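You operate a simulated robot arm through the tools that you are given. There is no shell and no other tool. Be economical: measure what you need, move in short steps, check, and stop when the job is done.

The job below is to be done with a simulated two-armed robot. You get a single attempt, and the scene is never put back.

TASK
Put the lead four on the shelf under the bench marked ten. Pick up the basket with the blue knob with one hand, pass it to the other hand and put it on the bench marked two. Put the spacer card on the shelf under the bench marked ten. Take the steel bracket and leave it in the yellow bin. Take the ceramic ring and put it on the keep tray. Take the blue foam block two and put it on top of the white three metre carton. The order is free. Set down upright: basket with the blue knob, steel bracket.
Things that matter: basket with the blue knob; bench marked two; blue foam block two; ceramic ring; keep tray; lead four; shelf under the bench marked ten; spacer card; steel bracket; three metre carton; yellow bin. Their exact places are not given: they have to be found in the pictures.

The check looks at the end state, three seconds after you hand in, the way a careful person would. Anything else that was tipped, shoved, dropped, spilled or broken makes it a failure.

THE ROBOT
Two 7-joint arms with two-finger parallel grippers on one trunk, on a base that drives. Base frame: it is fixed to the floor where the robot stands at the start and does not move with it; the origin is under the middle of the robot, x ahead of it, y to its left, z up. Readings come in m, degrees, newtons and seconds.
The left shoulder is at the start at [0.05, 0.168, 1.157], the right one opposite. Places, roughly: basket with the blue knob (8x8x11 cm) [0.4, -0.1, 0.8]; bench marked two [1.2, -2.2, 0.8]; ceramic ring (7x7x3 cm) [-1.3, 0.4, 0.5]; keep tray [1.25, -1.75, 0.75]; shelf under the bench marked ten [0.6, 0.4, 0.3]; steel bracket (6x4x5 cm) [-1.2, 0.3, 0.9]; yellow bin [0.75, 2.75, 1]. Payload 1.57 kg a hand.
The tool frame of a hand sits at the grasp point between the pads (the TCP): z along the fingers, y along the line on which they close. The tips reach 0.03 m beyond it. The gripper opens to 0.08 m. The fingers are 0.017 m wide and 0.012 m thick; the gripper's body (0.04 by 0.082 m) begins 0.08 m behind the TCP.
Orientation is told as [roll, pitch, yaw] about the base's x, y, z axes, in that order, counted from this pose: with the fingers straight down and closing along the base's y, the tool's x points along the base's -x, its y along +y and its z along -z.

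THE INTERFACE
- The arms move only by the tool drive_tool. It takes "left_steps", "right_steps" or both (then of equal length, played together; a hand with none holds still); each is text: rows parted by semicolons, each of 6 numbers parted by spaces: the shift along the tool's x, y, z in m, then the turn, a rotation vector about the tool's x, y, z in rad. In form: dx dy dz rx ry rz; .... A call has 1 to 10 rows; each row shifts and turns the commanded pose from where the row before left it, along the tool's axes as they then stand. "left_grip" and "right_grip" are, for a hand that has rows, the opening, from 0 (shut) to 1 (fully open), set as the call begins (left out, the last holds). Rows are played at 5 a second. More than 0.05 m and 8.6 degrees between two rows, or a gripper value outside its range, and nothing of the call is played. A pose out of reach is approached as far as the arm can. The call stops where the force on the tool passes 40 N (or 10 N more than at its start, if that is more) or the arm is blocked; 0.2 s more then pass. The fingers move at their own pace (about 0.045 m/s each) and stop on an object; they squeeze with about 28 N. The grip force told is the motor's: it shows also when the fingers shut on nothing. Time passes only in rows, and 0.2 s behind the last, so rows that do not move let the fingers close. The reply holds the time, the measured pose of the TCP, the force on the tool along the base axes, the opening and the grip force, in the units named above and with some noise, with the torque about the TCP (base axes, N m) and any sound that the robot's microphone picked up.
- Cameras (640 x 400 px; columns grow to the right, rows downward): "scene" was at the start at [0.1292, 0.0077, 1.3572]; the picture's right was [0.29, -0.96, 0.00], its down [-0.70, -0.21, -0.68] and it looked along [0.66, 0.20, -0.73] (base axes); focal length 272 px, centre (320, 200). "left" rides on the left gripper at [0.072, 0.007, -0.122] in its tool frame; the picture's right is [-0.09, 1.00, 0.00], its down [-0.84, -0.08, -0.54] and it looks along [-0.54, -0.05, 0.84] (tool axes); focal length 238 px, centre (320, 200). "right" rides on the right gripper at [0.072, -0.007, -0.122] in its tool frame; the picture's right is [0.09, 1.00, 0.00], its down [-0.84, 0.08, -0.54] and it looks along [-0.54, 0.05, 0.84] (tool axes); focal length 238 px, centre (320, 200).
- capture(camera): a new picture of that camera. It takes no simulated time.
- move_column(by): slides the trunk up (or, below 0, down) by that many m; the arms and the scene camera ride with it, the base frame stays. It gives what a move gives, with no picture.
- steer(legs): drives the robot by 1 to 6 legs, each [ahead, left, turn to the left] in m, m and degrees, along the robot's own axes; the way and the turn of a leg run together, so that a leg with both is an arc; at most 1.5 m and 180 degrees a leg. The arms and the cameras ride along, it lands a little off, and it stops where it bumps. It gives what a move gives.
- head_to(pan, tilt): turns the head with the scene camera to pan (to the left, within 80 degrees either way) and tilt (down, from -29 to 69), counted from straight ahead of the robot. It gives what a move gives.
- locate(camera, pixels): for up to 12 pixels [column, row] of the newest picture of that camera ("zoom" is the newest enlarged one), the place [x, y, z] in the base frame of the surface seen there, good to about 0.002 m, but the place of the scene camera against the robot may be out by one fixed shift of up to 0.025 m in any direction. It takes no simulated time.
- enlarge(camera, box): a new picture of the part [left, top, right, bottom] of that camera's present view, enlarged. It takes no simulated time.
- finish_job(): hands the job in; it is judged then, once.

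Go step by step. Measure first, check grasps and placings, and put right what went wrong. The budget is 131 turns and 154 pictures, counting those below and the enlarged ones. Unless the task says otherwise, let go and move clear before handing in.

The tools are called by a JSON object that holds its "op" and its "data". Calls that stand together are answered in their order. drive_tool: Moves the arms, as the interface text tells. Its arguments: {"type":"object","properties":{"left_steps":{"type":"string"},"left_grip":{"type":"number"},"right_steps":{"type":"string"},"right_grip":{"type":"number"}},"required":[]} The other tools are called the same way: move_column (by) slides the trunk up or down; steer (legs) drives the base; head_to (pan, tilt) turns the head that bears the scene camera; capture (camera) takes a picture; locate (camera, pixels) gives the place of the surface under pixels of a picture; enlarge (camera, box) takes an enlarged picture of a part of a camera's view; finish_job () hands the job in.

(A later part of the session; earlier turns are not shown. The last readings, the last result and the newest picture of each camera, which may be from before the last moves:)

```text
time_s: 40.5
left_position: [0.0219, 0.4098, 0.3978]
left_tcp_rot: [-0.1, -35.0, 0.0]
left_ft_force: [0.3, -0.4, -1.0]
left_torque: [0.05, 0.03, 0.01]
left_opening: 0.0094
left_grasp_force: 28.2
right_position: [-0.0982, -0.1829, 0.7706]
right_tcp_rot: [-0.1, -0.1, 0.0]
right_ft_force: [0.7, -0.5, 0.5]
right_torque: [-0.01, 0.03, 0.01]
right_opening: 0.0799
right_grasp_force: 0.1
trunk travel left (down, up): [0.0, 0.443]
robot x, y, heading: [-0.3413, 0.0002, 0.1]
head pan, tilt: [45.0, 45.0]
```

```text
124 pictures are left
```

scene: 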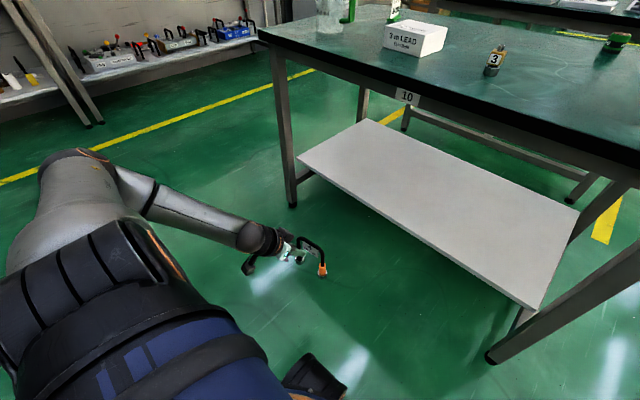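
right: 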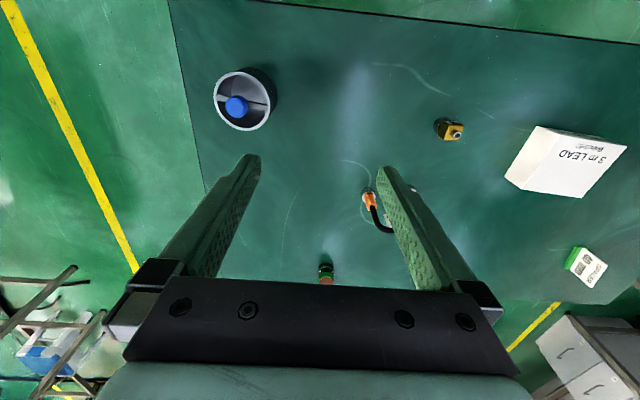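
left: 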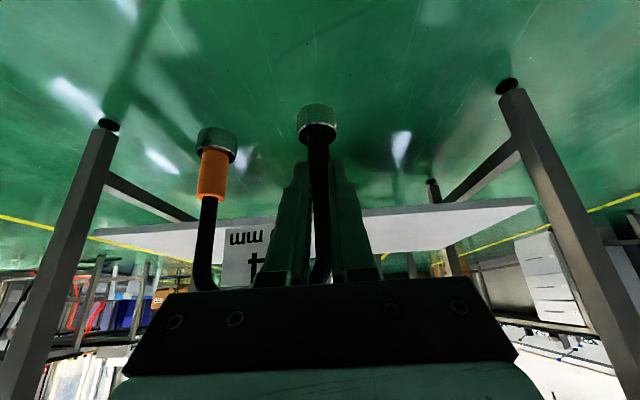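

Lead is upright and low. Extend the arm 8 cm, retract the right hand a little, then drive in under the bench.

{"op": "drive_tool", "data": {"left_steps": "-0.0328 0 0.023 0 0 0; -0.0328 0 0.023 0 0 0; 0 0 0 0 0 0", "right_steps": "0.03 0 0 0 0 0; 0.03 0 0 0 0 0; 0 0 0 0 0 0"}}

{"op": "steer", "data": {"legs": [[0.3, 0, 0]]}}

{"op": "capture", "data": {"camera": "scene"}}

{"op": "capture", "data": {"camera": "left"}}

```text
time_s: 41.3
left_position: [0.1004, 0.4094, 0.3956]
left_tcp_rot: [-0.1, -34.9, 0.0]
left_ft_force: [-0.3, 0.2, -1.3]
left_torque: [0.06, 0.02, 0.05]
left_opening: 0.0093
left_grasp_force: 27.3
right_position: [-0.1482, -0.1776, 0.7789]
right_tcp_rot: [-0.1, 0.0, -0.2]
right_ft_force: [-0.4, 0.5, 1.0]
right_torque: [0.0, -0.02, -0.02]
right_opening: 0.0802
right_grasp_force: 0.0
right hand out of reach, approached as far as the arm can: row 2
trunk travel left (down, up): [0.0, 0.443]
robot x, y, heading: [-0.3358, -0.0012, -0.1]
head pan, tilt: [45.0, 45.0]
```

```text
time_s: 43.4
left_position: [0.3985, 0.411, 0.3953]
left_tcp_rot: [-0.1, -34.9, 0.3]
left_ft_force: [0.1, -0.3, -1.1]
left_torque: [0.05, 0.02, 0.0]
left_opening: 0.0094
left_grasp_force: 28.1
right_position: [0.1533, -0.176, 0.7802]
right_tcp_rot: [0.0, 0.0, 0.1]
right_ft_force: [-0.6, -0.1, -0.2]
right_torque: [0.03, 0.01, 0.02]
right_opening: 0.08
right_grasp_force: 0.1
trunk travel left (down, up): [0.0, 0.443]
robot x, y, heading: [-0.0361, 0.0006, 0.1]
head pan, tilt: [45.0, 45.0]
```

```text
123 pictures are left
```

scene: 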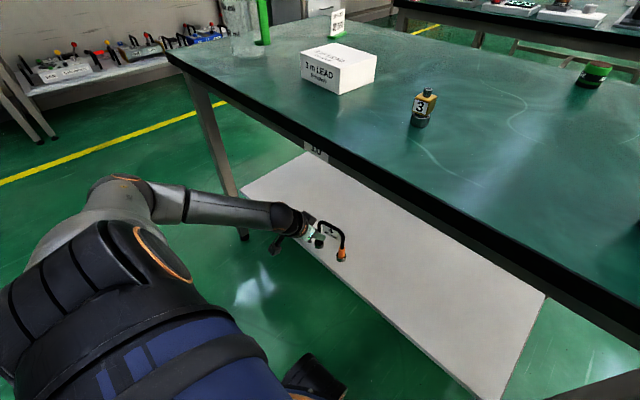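

```text
122 pictures are left
```

left: 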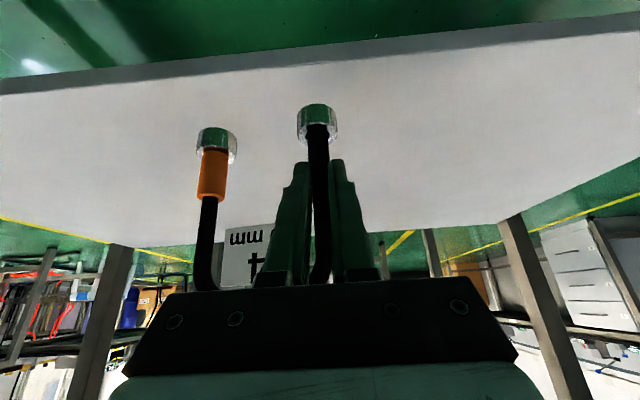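

Feet hang over the shelf front. I'll measure the shelf surface and front edge with the left camera, and the orange foot.

{"op": "locate", "data": {"camera": "left", "pixels": [[320, 62], [420, 52], [400, 120], [150, 110], [520, 90], [318, 112], [215, 135], [100, 82]]}}

```text
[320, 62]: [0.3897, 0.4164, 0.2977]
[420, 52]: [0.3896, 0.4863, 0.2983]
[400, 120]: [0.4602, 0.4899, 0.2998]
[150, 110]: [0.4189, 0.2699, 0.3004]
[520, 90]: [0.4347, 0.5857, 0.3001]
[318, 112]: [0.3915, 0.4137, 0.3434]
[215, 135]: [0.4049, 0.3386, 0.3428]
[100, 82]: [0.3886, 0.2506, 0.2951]
```

Shelf top is 0.300 with front edge x=0.389. Drive 0.09 further in, then lower gently.

{"op": "steer", "data": {"legs": [[0.09, 0, 0]]}}

{"op": "drive_tool", "data": {"left_steps": "0.0057 0 0.0082 0 0 0; 0.0057 0 0.0082 0 0 0; 0.003 0 0.0043 0 0 0; 0.0017 0 0.0024 0 0 0; 0.0017 0 0.0024 0 0 0; 0.0017 0 0.0024 0 0 0; 0.0017 0 0.0024 0 0 0"}}

{"op": "enlarge", "data": {"camera": "left", "box": [160, 40, 400, 200]}}

```text
time_s: 44.5
left_position: [0.4862, 0.4132, 0.3965]
left_tcp_rot: [-0.1, -34.9, 0.3]
left_ft_force: [-0.1, 1.1, -1.0]
left_torque: [0.05, 0.0, 0.0]
left_opening: 0.0098
left_grasp_force: 28.2
right_position: [0.2409, -0.1752, 0.7795]
right_tcp_rot: [0.0, 0.1, 0.2]
right_ft_force: [-0.7, -0.4, 0.0]
right_torque: [0.0, 0.0, 0.0]
right_opening: 0.08
right_grasp_force: 0.1
trunk travel left (down, up): [0.0, 0.443]
robot x, y, heading: [0.0579, 0.0019, 0.1]
head pan, tilt: [45.0, 45.0]
```

```text
time_s: 46.1
left_position: [0.4864, 0.4127, 0.3615]
left_tcp_rot: [0.0, -35.1, 0.3]
left_ft_force: [-13.5, -0.8, 19.7]
left_torque: [-0.17, 0.47, -0.02]
left_opening: 0.0093
left_grasp_force: 27.3
right_position: [0.2398, -0.1756, 0.7801]
right_tcp_rot: [0.1, -0.2, 0.3]
right_ft_force: [0.1, 0.0, -0.2]
right_torque: [0.04, 0.0, 0.0]
right_opening: 0.0802
right_grasp_force: 0.1
trunk travel left (down, up): [0.0, 0.443]
robot x, y, heading: [0.0526, -0.0014, 0.5]
head pan, tilt: [45.0, 45.0]
```

```text
2.50 times, centred on (280, 120) of left
```

zoom: 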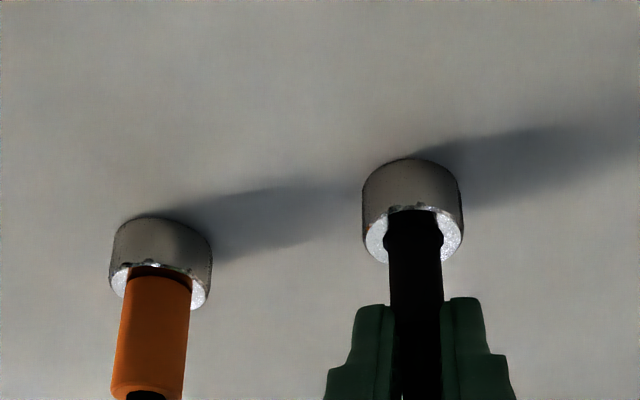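

Both feet rest on the shelf (20 N). Ease off slightly, open to half, and withdraw along the fingers.

{"op": "drive_tool", "data": {"left_steps": "-0.001 0 -0.0014 0 0 0; 0 0 0 0 0 0"}}

{"op": "drive_tool", "data": {"left_steps": "0 0 0 0 0 0; 0 0 0 0 0 0; 0 0 0 0 0 0; 0 0 -0.03 0 0 0; 0 0 -0.03 0 0 0; 0 0 -0.03 0 0 0; 0 0 0 0 0 0", "left_grip": 0.5}}

{"op": "capture", "data": {"camera": "left"}}

```text
time_s: 46.7
left_position: [0.4875, 0.4124, 0.3617]
left_tcp_rot: [-0.2, -35.0, 0.4]
left_ft_force: [-6.2, -0.9, 10.6]
left_torque: [-0.04, 0.11, 0.01]
left_opening: 0.0096
left_grasp_force: 27.7
right_position: [0.241, -0.1746, 0.7793]
right_tcp_rot: [0.0, -0.2, 0.1]
right_ft_force: [-0.7, 0.4, 0.0]
right_torque: [0.0, 0.03, 0.02]
right_opening: 0.0802
right_grasp_force: 0.0
trunk travel left (down, up): [0.0, 0.443]
robot x, y, heading: [0.0506, 0.0004, 0.2]
head pan, tilt: [45.0, 45.0]
```

```text
time_s: 48.3
left_position: [0.4341, 0.413, 0.4352]
left_tcp_rot: [-0.1, -34.9, 0.4]
left_ft_force: [0.5, 0.6, -0.6]
left_torque: [-0.03, 0.0, 0.03]
left_opening: 0.04
left_grasp_force: 0.1
right_position: [0.2406, -0.175, 0.7795]
right_tcp_rot: [0.0, 0.0, 0.3]
right_ft_force: [0.2, 0.8, 0.3]
right_torque: [0.06, 0.0, 0.03]
right_opening: 0.0802
right_grasp_force: 0.1
trunk travel left (down, up): [0.0, 0.443]
robot x, y, heading: [0.0511, 0.0002, 0.0]
head pan, tilt: [45.0, 45.0]
```

```text
120 pictures are left
```

left: 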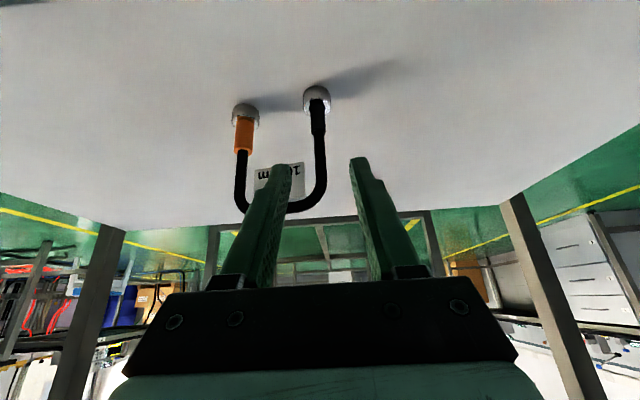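

Lead four stands on the shelf. Back away, raise the column, and look toward the spacer card and the bench's left end.

{"op": "steer", "data": {"legs": [[-0.4, 0, 0]]}}

{"op": "capture", "data": {"camera": "left"}}

{"op": "move_column", "data": {"by": 0.4}}

{"op": "head_to", "data": {"pan": 35, "tilt": 35}}

{"op": "capture", "data": {"camera": "scene"}}

```text
time_s: 50.8
left_position: [0.039, 0.4125, 0.4336]
left_tcp_rot: [-0.2, -34.9, 0.2]
left_ft_force: [0.2, 0.6, 0.3]
left_torque: [0.0, -0.01, -0.01]
left_opening: 0.0401
left_grasp_force: 0.2
right_position: [-0.1551, -0.1779, 0.7797]
right_tcp_rot: [0.0, 0.0, 0.0]
right_ft_force: [-0.1, -1.1, 0.1]
right_torque: [-0.02, 0.0, 0.02]
right_opening: 0.0803
right_grasp_force: 0.0
trunk travel left (down, up): [0.0, 0.443]
robot x, y, heading: [-0.3457, 0.0003, -0.1]
head pan, tilt: [45.0, 45.0]
```

```text
119 pictures are left
```

left: 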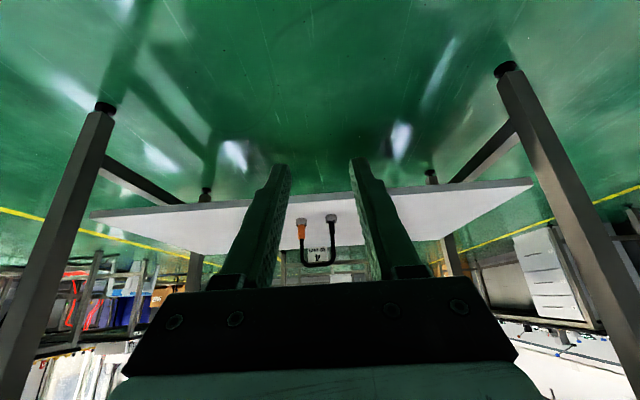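

```text
time_s: 54.6
left_position: [0.0395, 0.4109, 0.8345]
left_tcp_rot: [-0.1, -35.0, 0.2]
left_ft_force: [-0.1, 0.5, 0.1]
left_torque: [0.02, -0.02, 0.0]
left_opening: 0.0401
left_grasp_force: 0.0
right_position: [-0.1561, -0.1789, 1.1794]
right_tcp_rot: [0.1, 0.0, -0.1]
right_ft_force: [0.5, -0.4, 0.0]
right_torque: [-0.01, 0.02, 0.0]
right_opening: 0.0801
right_grasp_force: 0.1
trunk travel left (down, up): [-0.4, 0.043]
robot x, y, heading: [-0.3445, -0.0001, -0.1]
head pan, tilt: [45.0, 45.0]
```

```text
time_s: 55.3
left_position: [0.0399, 0.4109, 0.8344]
left_tcp_rot: [0.0, -34.9, 0.3]
left_ft_force: [0.1, 0.4, 0.3]
left_torque: [-0.02, 0.0, 0.01]
left_opening: 0.0403
left_grasp_force: 0.1
right_position: [-0.1573, -0.1775, 1.1799]
right_tcp_rot: [0.0, 0.0, 0.0]
right_ft_force: [0.7, 0.7, 0.6]
right_torque: [-0.03, 0.0, -0.02]
right_opening: 0.0802
right_grasp_force: 0.1
trunk travel left (down, up): [-0.4, 0.043]
robot x, y, heading: [-0.3475, 0.0004, -0.1]
head pan, tilt: [35.0, 35.0]
```

```text
118 pictures are left
```

scene: 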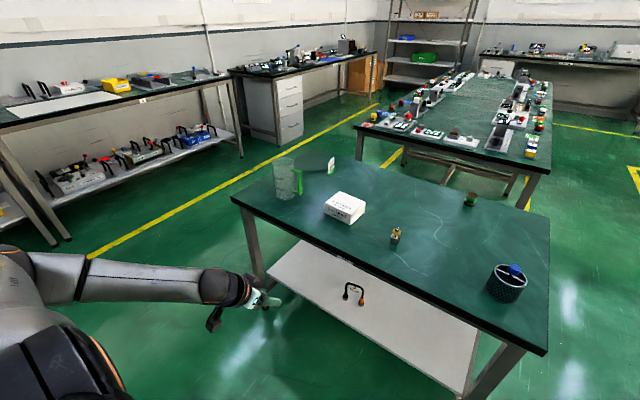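

Lead four stands on the shelf (353,290). I'll measure clearances around the bench's left end.

{"op": "locate", "data": {"camera": "scene", "pixels": [[232, 199], [300, 155], [255, 265], [130, 100], [240, 155], [234, 80], [280, 140], [355, 130], [360, 150], [285, 195], [290, 160], [330, 172]]}}

{"op": "enlarge", "data": {"camera": "scene", "box": [260, 140, 380, 220]}}

```text
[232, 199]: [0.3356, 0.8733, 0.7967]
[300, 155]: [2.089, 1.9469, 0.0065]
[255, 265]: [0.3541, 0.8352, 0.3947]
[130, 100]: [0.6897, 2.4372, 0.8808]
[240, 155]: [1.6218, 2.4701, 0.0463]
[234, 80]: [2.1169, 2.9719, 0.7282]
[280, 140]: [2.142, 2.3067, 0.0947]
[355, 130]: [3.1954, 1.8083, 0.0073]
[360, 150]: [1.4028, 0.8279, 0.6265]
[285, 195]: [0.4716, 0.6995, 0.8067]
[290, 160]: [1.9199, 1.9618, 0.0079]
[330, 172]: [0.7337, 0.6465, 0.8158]
```

```text
5.00 times, centred on (320, 180) of scene
```

zoom: 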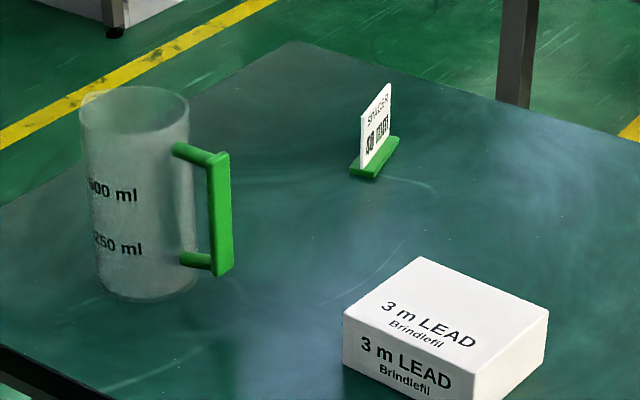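

The bench's left end is y≈0.89 with about 1.5 m of free floor to the wall bench. I'll drive round to the left end and face the card from there.

{"op": "steer", "data": {"legs": [[0, 1.3, 0], [0.925, 0, 0], [0, 0, -90]]}}

{"op": "head_to", "data": {"pan": 10, "tilt": 45}}

{"op": "capture", "data": {"camera": "scene"}}

{"op": "capture", "data": {"camera": "left"}}

```text
time_s: 70.0
left_position: [0.9866, 0.9021, 0.8355]
left_tcp_rot: [-0.1, -34.9, -89.5]
left_ft_force: [-0.3, 0.2, 0.2]
left_torque: [0.02, 0.02, 0.0]
left_opening: 0.0399
left_grasp_force: 0.0
right_position: [0.3975, 1.0936, 1.1789]
right_tcp_rot: [0.0, -0.1, -89.7]
right_ft_force: [0.5, -0.1, -0.2]
right_torque: [0.0, -0.03, 0.01]
right_opening: 0.08
right_grasp_force: 0.0
trunk travel left (down, up): [-0.4, 0.043]
robot x, y, heading: [0.5756, 1.2858, -89.3]
head pan, tilt: [35.0, 35.0]
```

```text
time_s: 70.9
left_position: [0.9868, 0.9015, 0.8347]
left_tcp_rot: [0.0, -35.0, -89.5]
left_ft_force: [-0.1, 0.2, 0.4]
left_torque: [0.02, 0.03, 0.0]
left_opening: 0.0401
left_grasp_force: 0.0
right_position: [0.3979, 1.0936, 1.1796]
right_tcp_rot: [0.0, 0.1, -89.7]
right_ft_force: [-0.5, -0.6, -0.9]
right_torque: [-0.01, 0.03, 0.01]
right_opening: 0.0799
right_grasp_force: 0.0
trunk travel left (down, up): [-0.4, 0.043]
robot x, y, heading: [0.5757, 1.282, -89.7]
head pan, tilt: [10.0, 45.0]
```

```text
116 pictures are left
```

scene: 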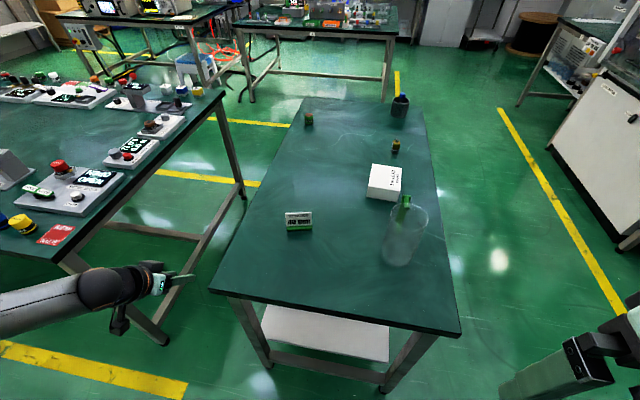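

```text
115 pictures are left
```

left: 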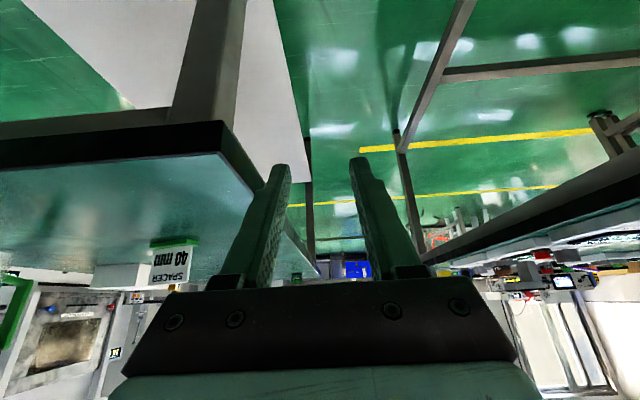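

The card (298,220) faces this side too. Enlarge and measure it.

{"op": "enlarge", "data": {"camera": "scene", "box": [260, 190, 340, 245]}}

{"op": "locate", "data": {"camera": "zoom", "pixels": [[205, 300], [400, 280], [290, 180], [215, 200], [400, 180], [300, 290], [230, 320], [410, 300]]}}

{"op": "locate", "data": {"camera": "left", "pixels": [[152, 243], [196, 240], [158, 268], [188, 262], [172, 242], [158, 282], [186, 277]]}}

{"op": "locate", "data": {"camera": "scene", "pixels": [[405, 245], [402, 225], [423, 215], [388, 262], [405, 197], [375, 185]]}}

```text
7.27 times, centred on (300, 218) of scene
```

zoom: 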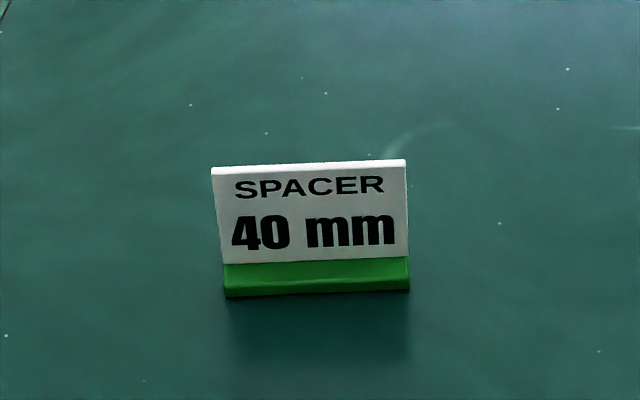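

```text
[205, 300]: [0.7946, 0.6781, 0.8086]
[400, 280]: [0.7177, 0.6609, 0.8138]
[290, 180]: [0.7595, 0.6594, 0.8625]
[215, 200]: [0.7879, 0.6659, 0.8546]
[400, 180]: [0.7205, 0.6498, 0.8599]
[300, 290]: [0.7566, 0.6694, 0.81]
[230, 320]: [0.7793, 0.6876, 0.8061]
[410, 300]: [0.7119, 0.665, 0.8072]
```

```text
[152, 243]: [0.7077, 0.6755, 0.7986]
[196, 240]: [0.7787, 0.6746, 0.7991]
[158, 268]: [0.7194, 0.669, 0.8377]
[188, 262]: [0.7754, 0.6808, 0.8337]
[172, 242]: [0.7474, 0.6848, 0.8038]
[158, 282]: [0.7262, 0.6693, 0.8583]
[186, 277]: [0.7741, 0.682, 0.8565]
```

```text
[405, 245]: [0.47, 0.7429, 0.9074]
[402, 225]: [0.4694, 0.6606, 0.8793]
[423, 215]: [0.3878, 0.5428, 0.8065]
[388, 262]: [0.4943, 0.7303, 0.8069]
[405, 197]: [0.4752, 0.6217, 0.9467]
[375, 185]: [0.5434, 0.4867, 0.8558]
```

Card centre is about (0.747, 0.673), plane yawed ~12°, top z≈0.86. I'll drive 0.13 m closer, raise the left hand, and turn it so the fingers close across the card.

{"op": "steer", "data": {"legs": [[0.13, 0, 0]]}}

{"op": "drive_tool", "data": {"left_steps": "-0.02 0 -0.03 0 0.1 0; -0.02 0 -0.03 0 0.1 0; -0.02 0 -0.03 0 0.1 0; -0.01 0 -0.035 0 0.1 0; 0 0 -0.035 0 0.1 0; 0 0 0 0 0.11 0; 0 0 0 0 0 0"}}

{"op": "drive_tool", "data": {"left_steps": "0 0 0 0 0 0.136; 0 0 0 0 0 0.136; 0 0 0 0 0 0.136; 0 0 0 0 0 0.136; 0 0 0 0 0 0.136; 0 0 0 0 0 0.136; 0 0 0 0 0 0.136; 0 0 0 0 0 0.136; 0 0 0 0 0 0.136; 0 0 0 0 0 0.136"}}

{"op": "capture", "data": {"camera": "scene"}}

```text
time_s: 72.3
left_position: [0.9878, 0.7759, 0.8345]
left_tcp_rot: [-0.2, -35.0, -89.4]
left_ft_force: [-1.0, -0.2, 1.0]
left_torque: [-0.02, -0.01, -0.04]
left_opening: 0.0397
left_grasp_force: 0.1
right_position: [0.3983, 0.9675, 1.1801]
right_tcp_rot: [0.0, 0.0, -89.5]
right_ft_force: [0.0, 0.0, -0.3]
right_torque: [0.0, 0.01, 0.01]
right_opening: 0.0801
right_grasp_force: 0.0
trunk travel left (down, up): [-0.4, 0.043]
robot x, y, heading: [0.5744, 1.1574, -89.5]
head pan, tilt: [10.0, 45.0]
stopped in leg 1: the robot was blocked; the commanded pose is now the measured one
```

```text
time_s: 73.9
left_position: [0.9894, 0.7746, 1.0125]
left_tcp_rot: [-0.1, 0.0, -89.5]
left_ft_force: [0.8, -0.7, 0.9]
left_torque: [0.01, 0.01, -0.01]
left_opening: 0.0399
left_grasp_force: 0.0
right_position: [0.3984, 0.9664, 1.18]
right_tcp_rot: [-0.1, 0.0, -89.5]
right_ft_force: [0.2, -0.7, -0.1]
right_torque: [0.03, -0.03, -0.02]
right_opening: 0.0801
right_grasp_force: 0.1
trunk travel left (down, up): [-0.4, 0.043]
robot x, y, heading: [0.5721, 1.1586, -89.5]
head pan, tilt: [10.0, 45.0]
```

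```text
time_s: 76.1
left_position: [0.9881, 0.7757, 1.013]
left_tcp_rot: [0.0, -0.1, -167.5]
left_ft_force: [-0.8, 0.2, 0.0]
left_torque: [-0.01, -0.02, 0.01]
left_opening: 0.0401
left_grasp_force: 0.0
right_position: [0.3982, 0.9665, 1.1801]
right_tcp_rot: [0.0, 0.0, -89.4]
right_ft_force: [0.6, -0.4, -0.4]
right_torque: [0.01, -0.02, -0.01]
right_opening: 0.0801
right_grasp_force: 0.1
trunk travel left (down, up): [-0.4, 0.043]
robot x, y, heading: [0.5747, 1.1604, -89.6]
head pan, tilt: [10.0, 45.0]
```

```text
113 pictures are left
```

scene: 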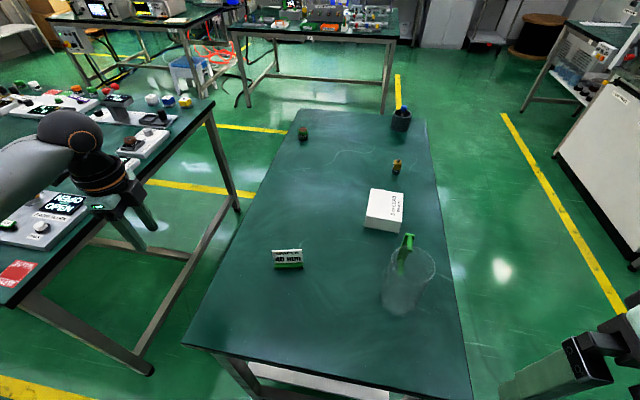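

Base touched something at y=1.157, close to the intended spot. Now tilt the fingers 35° toward the card and look with the left camera.

{"op": "drive_tool", "data": {"left_steps": "0 0 0 0 -0.102 0; 0 0 0 0 -0.102 0; 0 0 0 0 -0.102 0; 0 0 0 0 -0.102 0; 0 0 0 0 -0.102 0; 0 0 0 0 -0.102 0; 0 0 0 0 0 0"}}

{"op": "capture", "data": {"camera": "left"}}

```text
time_s: 77.7
left_position: [0.9886, 0.7758, 1.0131]
left_tcp_rot: [-0.1, -35.2, -167.4]
left_ft_force: [-0.1, 0.1, -0.1]
left_torque: [-0.01, -0.01, 0.02]
left_opening: 0.0399
left_grasp_force: 0.2
right_position: [0.3972, 0.966, 1.1799]
right_tcp_rot: [0.1, -0.1, -89.5]
right_ft_force: [-0.1, -0.1, -0.4]
right_torque: [0.03, -0.02, 0.01]
right_opening: 0.08
right_grasp_force: 0.1
trunk travel left (down, up): [-0.4, 0.043]
robot x, y, heading: [0.5737, 1.1587, -89.4]
head pan, tilt: [10.0, 45.0]
```

```text
112 pictures are left
```

left: 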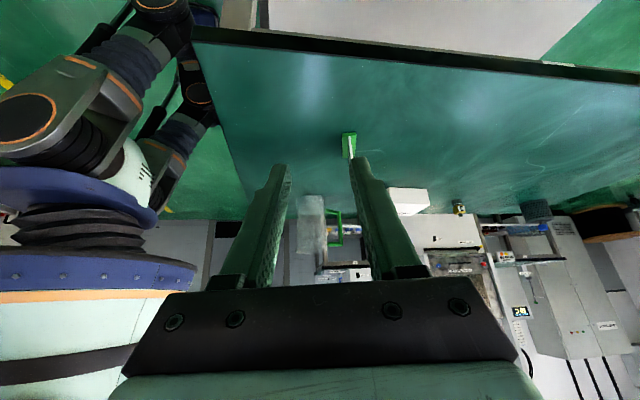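

The view now looks along the card (349,145), edge-on as intended. Zoom and measure.

{"op": "enlarge", "data": {"camera": "left", "box": [310, 115, 390, 175]}}

{"op": "locate", "data": {"camera": "zoom", "pixels": [[310, 190], [290, 150], [345, 150], [315, 280], [310, 230], [265, 200], [370, 200]]}}

```text
6.67 times, centred on (350, 145) of left
```

zoom: 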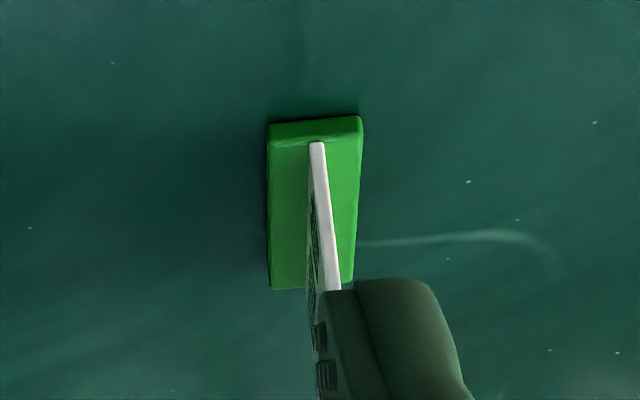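

```text
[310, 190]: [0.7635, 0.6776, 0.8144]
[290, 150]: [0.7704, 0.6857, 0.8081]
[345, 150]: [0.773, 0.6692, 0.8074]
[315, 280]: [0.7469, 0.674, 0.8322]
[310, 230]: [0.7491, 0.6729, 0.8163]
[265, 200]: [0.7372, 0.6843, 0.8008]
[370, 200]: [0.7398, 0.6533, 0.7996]
```

Card edge runs at y≈0.673 at x=0.747 with foot 2.8 cm wide. Move to the pre-grasp 10 cm back along the fingers.

{"op": "drive_tool", "data": {"left_steps": "-0.0231 0.0097 0.0372 0 0 0; -0.0231 0.0097 0.0372 0 0 0; -0.0231 0.0097 0.0372 0 0 0; -0.0231 0.0097 0.0372 0 0 0; -0.0231 0.0097 0.0372 0 0 0; 0 0 0 0 0 0"}}

{"op": "capture", "data": {"camera": "left"}}

{"op": "capture", "data": {"camera": "scene"}}

```text
time_s: 79.1
left_position: [0.8028, 0.6845, 0.9263]
left_tcp_rot: [0.0, -35.1, -167.2]
left_ft_force: [-0.6, 0.4, 0.0]
left_torque: [0.0, -0.01, 0.0]
left_opening: 0.0401
left_grasp_force: 0.1
right_position: [0.3987, 0.968, 1.1801]
right_tcp_rot: [0.0, 0.0, -89.5]
right_ft_force: [-0.1, -0.7, 0.5]
right_torque: [0.02, 0.01, -0.01]
right_opening: 0.0799
right_grasp_force: 0.0
trunk travel left (down, up): [-0.4, 0.043]
robot x, y, heading: [0.5724, 1.1574, -89.2]
head pan, tilt: [10.0, 45.0]
```

```text
110 pictures are left
```

left: 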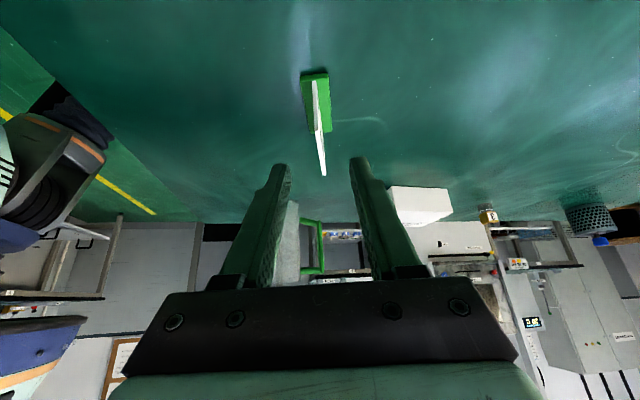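

```text
109 pictures are left
```

scene: 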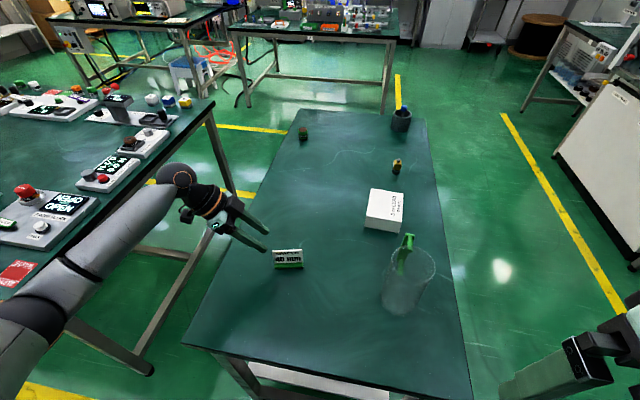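

The card is centred between the fingers. Advance 0.10 m and grip.

{"op": "drive_tool", "data": {"left_steps": "0 0 0.025 0 0 0; 0 0 0.025 0 0 0; 0 0 0.025 0 0 0; 0 0 0.023 0 0 0; 0 0 0 0 0 0"}}

{"op": "drive_tool", "data": {"left_steps": "0 0 0 0 0 0; 0 0 0 0 0 0; 0 0 0 0 0 0; 0 0 0 0 0 0", "left_grip": 0}}

{"op": "drive_tool", "data": {"left_steps": "-0.023 0 -0.0328 0 0 0; -0.023 0 -0.0328 0 0 0; -0.023 0 -0.0328 0 0 0; 0 0 0 0 0 0"}}

{"op": "capture", "data": {"camera": "left"}}

{"op": "capture", "data": {"camera": "scene"}}

```text
time_s: 80.3
left_position: [0.7465, 0.6716, 0.8478]
left_tcp_rot: [0.1, -35.1, -167.4]
left_ft_force: [0.2, 0.1, 0.2]
left_torque: [0.03, 0.03, -0.01]
left_opening: 0.0399
left_grasp_force: 0.0
right_position: [0.3986, 0.9662, 1.1789]
right_tcp_rot: [0.0, 0.0, -89.4]
right_ft_force: [-0.6, -0.5, 0.0]
right_torque: [-0.01, 0.02, -0.02]
right_opening: 0.08
right_grasp_force: 0.0
trunk travel left (down, up): [-0.4, 0.043]
robot x, y, heading: [0.575, 1.1581, -89.3]
head pan, tilt: [10.0, 45.0]
```

```text
time_s: 81.3
left_position: [0.7457, 0.6711, 0.8485]
left_tcp_rot: [0.0, -35.1, -167.4]
left_ft_force: [0.3, 0.2, 0.5]
left_torque: [0.01, 0.01, -0.01]
left_opening: 0.0032
left_grasp_force: 24.3
right_position: [0.3981, 0.9669, 1.181]
right_tcp_rot: [0.0, 0.0, -89.5]
right_ft_force: [-0.3, 0.3, -0.2]
right_torque: [0.0, -0.01, 0.01]
right_opening: 0.0801
right_grasp_force: 0.1
trunk travel left (down, up): [-0.4, 0.043]
robot x, y, heading: [0.5729, 1.1581, -89.3]
head pan, tilt: [10.0, 45.0]
```

```text
time_s: 82.3
left_position: [0.7467, 0.6701, 0.9698]
left_tcp_rot: [-0.1, -35.1, -167.3]
left_ft_force: [0.5, 0.0, -0.3]
left_torque: [0.03, -0.02, 0.02]
left_opening: 0.0035
left_grasp_force: 24.1
right_position: [0.399, 0.9661, 1.1796]
right_tcp_rot: [-0.1, -0.1, -89.5]
right_ft_force: [-0.4, -0.4, -0.3]
right_torque: [-0.02, -0.02, -0.01]
right_opening: 0.08
right_grasp_force: 0.0
trunk travel left (down, up): [-0.4, 0.043]
robot x, y, heading: [0.5741, 1.1555, -89.5]
head pan, tilt: [10.0, 45.0]
```

```text
108 pictures are left
```

left: 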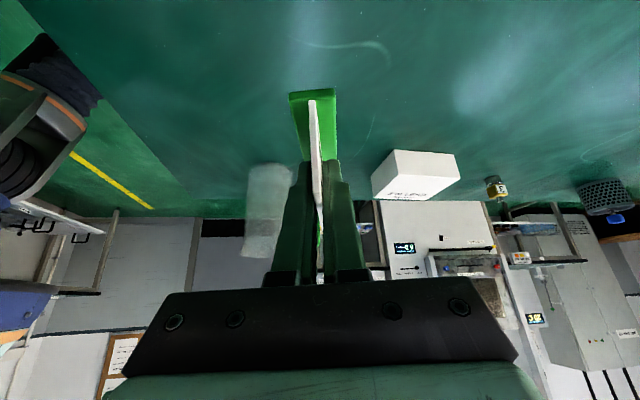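

```text
107 pictures are left
```

scene: 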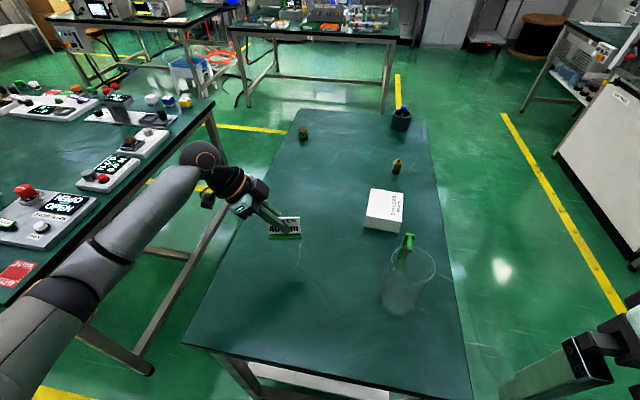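

The card is held (opening 3.5 mm; bottom 4.85 cm below TCP). Drive back round to the bench's front.

{"op": "steer", "data": {"legs": [[-0.15, 0, 0], [0, 0, 90], [-0.93, 0, 0], [0, -1.1, 0]]}}

{"op": "drive_tool", "data": {"left_steps": "0 0 0 0 0.122 0; 0 0 0 0 0.122 0; 0 0 0 0 0.122 0; 0 0 0 0 0.122 0; 0 0 0 0 0.122 0; 0 0 0 0 0 0"}}

{"op": "drive_tool", "data": {"left_steps": "0 0.02 0 0 0 -0.136; 0 0.02 0 0 0 -0.136; 0 0.02 0 0 0 -0.136; 0 0.02 0 0 0 -0.136; 0 0.02 0 0 0 -0.136; 0 0.02 0 0 0 -0.136; 0 0.02 0 0 0 -0.136; 0 0.02 0 0 0 -0.136; 0 0.02 0 0 0 -0.136; 0 0.02 0 0 0 -0.136"}}

{"op": "head_to", "data": {"pan": 45, "tilt": 45}}

{"op": "capture", "data": {"camera": "scene"}}

```text
time_s: 97.3
left_position: [0.1243, 0.3648, 0.9686]
left_tcp_rot: [0.1, -35.1, -78.0]
left_ft_force: [-1.1, 0.1, -0.8]
left_torque: [-0.01, -0.01, -0.02]
left_opening: 0.0033
left_grasp_force: 24.9
right_position: [-0.1762, 0.0221, 1.1794]
right_tcp_rot: [0.0, 0.0, -0.2]
right_ft_force: [0.7, -0.1, 0.7]
right_torque: [0.01, 0.01, -0.02]
right_opening: 0.0797
right_grasp_force: 0.0
trunk travel left (down, up): [-0.4, 0.043]
robot x, y, heading: [-0.3646, 0.198, -0.2]
head pan, tilt: [10.0, 45.0]
```

```text
time_s: 98.7
left_position: [0.1246, 0.366, 0.9685]
left_tcp_rot: [0.0, -0.2, -77.9]
left_ft_force: [-0.2, -0.5, -0.1]
left_torque: [-0.02, -0.01, -0.02]
left_opening: 0.0032
left_grasp_force: 24.4
right_position: [-0.1757, 0.0217, 1.1793]
right_tcp_rot: [0.0, 0.0, -0.2]
right_ft_force: [0.1, -0.8, -0.4]
right_torque: [0.0, 0.03, -0.01]
right_opening: 0.0802
right_grasp_force: 0.0
trunk travel left (down, up): [-0.4, 0.043]
robot x, y, heading: [-0.3622, 0.2003, -0.2]
head pan, tilt: [10.0, 45.0]
```

```text
time_s: 100.9
left_position: [0.2506, 0.5004, 0.9671]
left_tcp_rot: [-0.1, 0.0, 0.1]
left_ft_force: [-0.2, 0.3, -0.3]
left_torque: [0.01, 0.01, 0.0]
left_opening: 0.0033
left_grasp_force: 24.0
right_position: [-0.1747, 0.0206, 1.1786]
right_tcp_rot: [0.0, -0.1, -0.2]
right_ft_force: [-0.4, -0.1, 0.2]
right_torque: [-0.03, -0.02, 0.03]
right_opening: 0.0796
right_grasp_force: 0.0
trunk travel left (down, up): [-0.4, 0.043]
robot x, y, heading: [-0.3693, 0.2019, 0.0]
head pan, tilt: [10.0, 45.0]
```

```text
time_s: 101.9
left_position: [0.2504, 0.4999, 0.9679]
left_tcp_rot: [-0.2, 0.0, -0.3]
left_ft_force: [-0.5, 0.1, -0.7]
left_torque: [0.01, -0.01, 0.04]
left_opening: 0.0032
left_grasp_force: 24.5
right_position: [-0.1758, 0.0211, 1.178]
right_tcp_rot: [0.0, -0.1, -0.2]
right_ft_force: [-0.5, -0.2, 0.9]
right_torque: [0.03, 0.04, -0.01]
right_opening: 0.0803
right_grasp_force: 0.0
trunk travel left (down, up): [-0.4, 0.043]
robot x, y, heading: [-0.3639, 0.1995, -0.3]
head pan, tilt: [45.0, 45.0]
```

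```text
106 pictures are left
```

scene: 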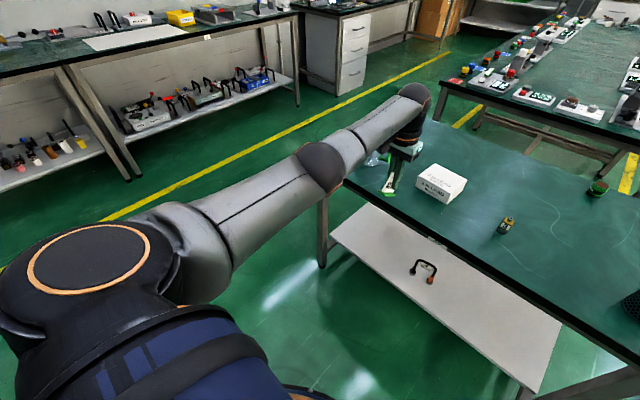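

Hand is now yaw 0. Pull it back from the bench, pitch forward to drop the elbow, and lower the column.

{"op": "drive_tool", "data": {"left_steps": "0.045 0 0 0 0 0; 0.045 0.02 0 0 0 0; 0.045 0.02 0 0 0 0; 0.045 0.02 0 0 0 0; 0.035 0.02 0 0 0 0"}}

{"op": "drive_tool", "data": {"left_steps": "0 0 0 0 -0.138 0; 0 0 0 0 -0.138 0; 0 0 0 0 -0.138 0; 0 0 0 0 -0.138 0; 0 0 0 0 -0.138 0; 0 0 0 0 -0.138 0; 0 0 0 0 -0.138 0; 0 0 0 0 -0.138 0; 0 0 0 0 -0.138 0; 0 0 0 0 0 0"}}

{"op": "move_column", "data": {"by": -0.4}}

{"op": "capture", "data": {"camera": "scene"}}

```text
time_s: 103.1
left_position: [0.0356, 0.5816, 0.9693]
left_tcp_rot: [-0.1, 0.0, -0.2]
left_ft_force: [-0.5, 0.2, 0.1]
left_torque: [-0.02, -0.03, -0.03]
left_opening: 0.0031
left_grasp_force: 23.7
right_position: [-0.1754, 0.0223, 1.1796]
right_tcp_rot: [0.0, 0.0, -0.2]
right_ft_force: [-0.1, -0.3, 0.1]
right_torque: [0.01, 0.01, -0.02]
right_opening: 0.0802
right_grasp_force: 0.1
trunk travel left (down, up): [-0.4, 0.043]
robot x, y, heading: [-0.3682, 0.1995, 0.1]
head pan, tilt: [45.0, 45.0]
```

```text
time_s: 105.3
left_position: [0.0354, 0.5811, 0.9681]
left_tcp_rot: [-0.4, -71.2, 0.2]
left_ft_force: [0.0, -0.6, -1.1]
left_torque: [-0.02, 0.01, -0.01]
left_opening: 0.0033
left_grasp_force: 24.6
right_position: [-0.1749, 0.0214, 1.1799]
right_tcp_rot: [0.0, 0.0, -0.2]
right_ft_force: [-1.2, 0.5, -0.3]
right_torque: [0.04, -0.01, 0.0]
right_opening: 0.08
right_grasp_force: 0.0
trunk travel left (down, up): [-0.4, 0.043]
robot x, y, heading: [-0.3645, 0.1981, -0.2]
head pan, tilt: [45.0, 45.0]
```

```text
time_s: 109.1
left_position: [0.0359, 0.5812, 0.568]
left_tcp_rot: [-0.4, -71.2, 0.3]
left_ft_force: [-0.5, 0.9, -0.6]
left_torque: [0.02, -0.01, 0.01]
left_opening: 0.0033
left_grasp_force: 24.0
right_position: [-0.1759, 0.0213, 0.7799]
right_tcp_rot: [0.1, 0.1, -0.3]
right_ft_force: [-0.7, 0.5, 0.4]
right_torque: [-0.01, 0.02, -0.04]
right_opening: 0.0801
right_grasp_force: 0.0
trunk travel left (down, up): [0.0, 0.443]
robot x, y, heading: [-0.3648, 0.1992, 0.1]
head pan, tilt: [45.0, 45.0]
```

```text
105 pictures are left
```

scene: 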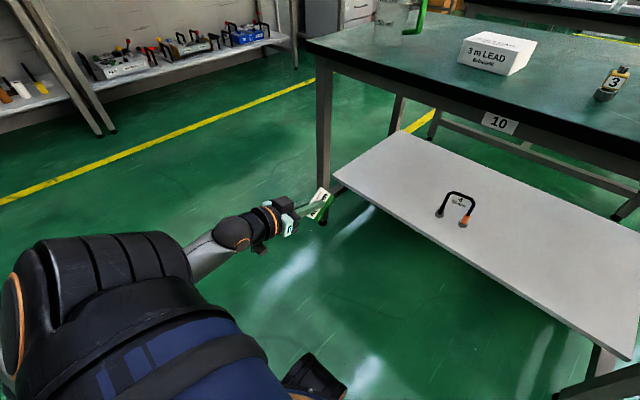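

Elbow is down. Lower along tool x, return to pitch −35° and extend 8 cm, as before.

{"op": "drive_tool", "data": {"left_steps": "0.04 0 0 0 0 0; 0.04 0 0 0 0 0; 0.04 0 0 0 0 0; 0.04 0 0 0 0 0; 0.02 0 0 0 0 0; 0 0 0 0 0 0"}}

{"op": "drive_tool", "data": {"left_steps": "0 0 0 0 0.105 0; 0 0 0 0 0.105 0; 0 0 0 0 0.105 0; 0 0 0 0 0.105 0; 0 0 0 0 0.105 0; 0 0 0 0 0.105 0; -0.0328 0 0.023 0 0 0; -0.0328 0 0.023 0 0 0; 0 0 0 0 0 0"}}

{"op": "capture", "data": {"camera": "scene"}}

{"op": "capture", "data": {"camera": "left"}}

```text
time_s: 110.5
left_position: [-0.0226, 0.5792, 0.3973]
left_tcp_rot: [-0.6, -71.2, 0.3]
left_ft_force: [0.9, 0.2, -0.7]
left_torque: [0.0, 0.0, 0.01]
left_opening: 0.0032
left_grasp_force: 24.5
right_position: [-0.176, 0.0215, 0.7789]
right_tcp_rot: [0.0, 0.0, -0.2]
right_ft_force: [-0.5, -0.2, 0.1]
right_torque: [0.01, 0.03, 0.0]
right_opening: 0.0802
right_grasp_force: 0.1
trunk travel left (down, up): [0.0, 0.443]
robot x, y, heading: [-0.3667, 0.1976, -0.1]
head pan, tilt: [45.0, 45.0]
```

```text
time_s: 112.5
left_position: [0.0568, 0.5805, 0.3999]
left_tcp_rot: [-0.2, -35.0, 0.0]
left_ft_force: [0.7, -0.3, -0.8]
left_torque: [-0.03, 0.01, -0.04]
left_opening: 0.0033
left_grasp_force: 24.1
right_position: [-0.1749, 0.0211, 0.78]
right_tcp_rot: [0.0, 0.0, -0.1]
right_ft_force: [-0.5, 0.5, -0.6]
right_torque: [0.01, -0.02, -0.05]
right_opening: 0.08
right_grasp_force: 0.0
trunk travel left (down, up): [0.0, 0.443]
robot x, y, heading: [-0.3655, 0.1983, 0.1]
head pan, tilt: [45.0, 45.0]
```

```text
104 pictures are left
```

scene: 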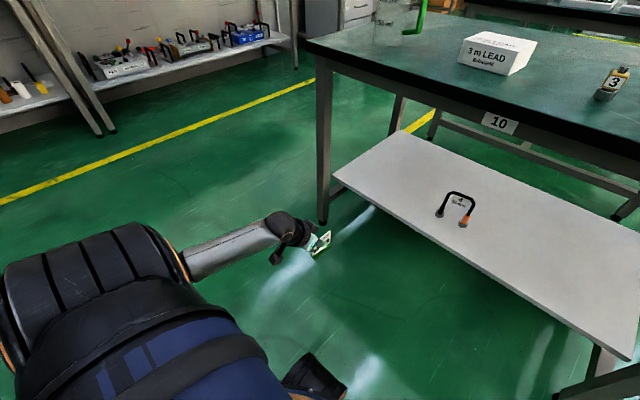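

```text
103 pictures are left
```

left: 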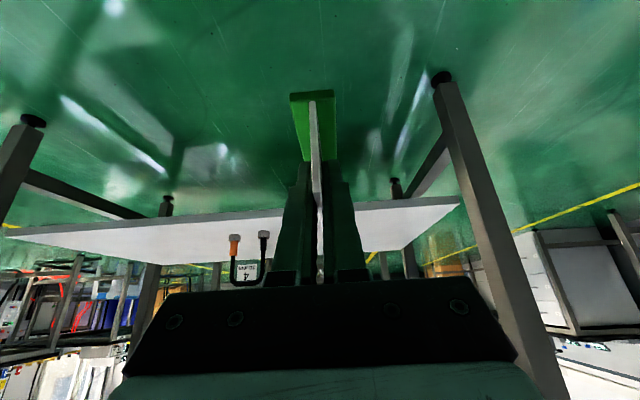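

Shelf clear at y≈0.58. Drive in 0.42 m and lower the card gently.

{"op": "steer", "data": {"legs": [[0.42, 0, 0]]}}

{"op": "drive_tool", "data": {"left_steps": "0.0115 0 0.0164 0 0 0; 0.0086 0 0.0123 0 0 0; 0.0034 0 0.0049 0 0 0; 0.0017 0 0.0024 0 0 0; 0.0017 0 0.0024 0 0 0; 0.0012 0 0.0016 0 0 0"}}

{"op": "capture", "data": {"camera": "left"}}

```text
time_s: 115.1
left_position: [0.475, 0.5813, 0.3993]
left_tcp_rot: [-0.2, -35.1, 0.0]
left_ft_force: [-0.2, -0.1, 0.2]
left_torque: [-0.01, 0.03, 0.01]
left_opening: 0.0033
left_grasp_force: 23.7
right_position: [0.2421, 0.0199, 0.7804]
right_tcp_rot: [0.1, 0.1, -0.2]
right_ft_force: [0.2, -0.1, 0.3]
right_torque: [0.03, -0.02, 0.01]
right_opening: 0.0799
right_grasp_force: 0.1
trunk travel left (down, up): [0.0, 0.443]
robot x, y, heading: [0.0516, 0.1985, -0.1]
head pan, tilt: [45.0, 45.0]
```

```text
time_s: 116.5
left_position: [0.475, 0.5802, 0.3509]
left_tcp_rot: [-0.2, -35.1, 0.0]
left_ft_force: [0.3, 0.5, -0.8]
left_torque: [0.02, -0.07, -0.02]
left_opening: 0.0033
left_grasp_force: 24.3
right_position: [0.2421, 0.0214, 0.7794]
right_tcp_rot: [-0.1, -0.1, -0.2]
right_ft_force: [0.2, -0.9, 1.3]
right_torque: [0.0, -0.02, -0.04]
right_opening: 0.0799
right_grasp_force: 0.0
trunk travel left (down, up): [0.0, 0.443]
robot x, y, heading: [0.0565, 0.1967, -0.1]
head pan, tilt: [45.0, 45.0]
```

```text
102 pictures are left
```

left: 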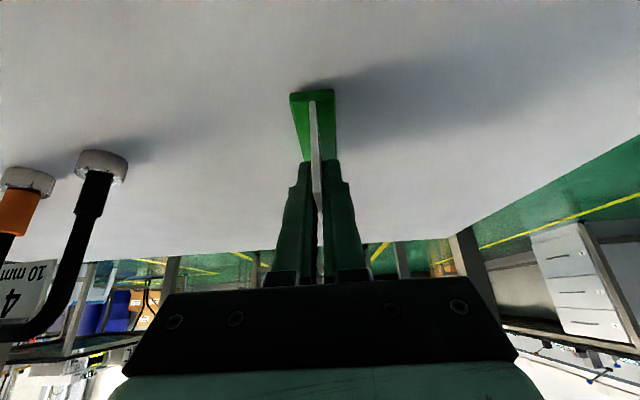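

Almost at contact; lower a few more millimetres with small rows and watch the force.

{"op": "drive_tool", "data": {"left_steps": "0.0008 0 0.0012 0 0 0; 0.0008 0 0.0012 0 0 0"}}

{"op": "drive_tool", "data": {"left_steps": "0 0 0 0 0 0; 0 0 0 0 0 0; 0 0 0 0 0 0; 0 0 -0.03 0 0 0; 0 0 -0.03 0 0 0; 0 0 -0.03 0 0 0; 0 0 0 0 0 0", "left_grip": 0.4}}

{"op": "capture", "data": {"camera": "left"}}

```text
time_s: 117.1
left_position: [0.4751, 0.5808, 0.3485]
left_tcp_rot: [-0.3, -35.3, 0.0]
left_ft_force: [-1.3, 0.2, 3.8]
left_torque: [0.0, 0.2, 0.03]
left_opening: 0.0034
left_grasp_force: 24.9
right_position: [0.2415, 0.0219, 0.7802]
right_tcp_rot: [0.0, 0.0, -0.2]
right_ft_force: [0.1, 0.1, 0.8]
right_torque: [0.03, -0.02, -0.02]
right_opening: 0.08
right_grasp_force: 0.0
trunk travel left (down, up): [0.0, 0.443]
robot x, y, heading: [0.0502, 0.1963, 0.1]
head pan, tilt: [45.0, 45.0]
```

```text
time_s: 118.7
left_position: [0.4224, 0.5801, 0.4203]
left_tcp_rot: [-0.2, -35.0, 0.1]
left_ft_force: [-0.3, -0.7, 0.4]
left_torque: [0.0, 0.01, -0.01]
left_opening: 0.032
left_grasp_force: 0.0
right_position: [0.2414, 0.0205, 0.7802]
right_tcp_rot: [0.0, 0.0, -0.2]
right_ft_force: [-0.7, 0.1, 0.2]
right_torque: [0.02, -0.04, -0.01]
right_opening: 0.08
right_grasp_force: 0.1
trunk travel left (down, up): [0.0, 0.443]
robot x, y, heading: [0.0495, 0.1976, -0.1]
head pan, tilt: [45.0, 45.0]
```

```text
101 pictures are left
```

left: 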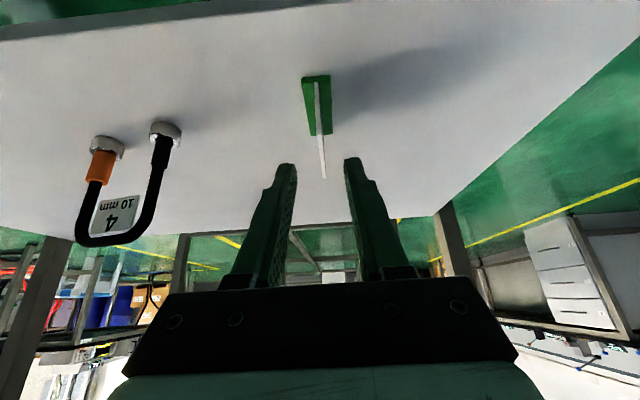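

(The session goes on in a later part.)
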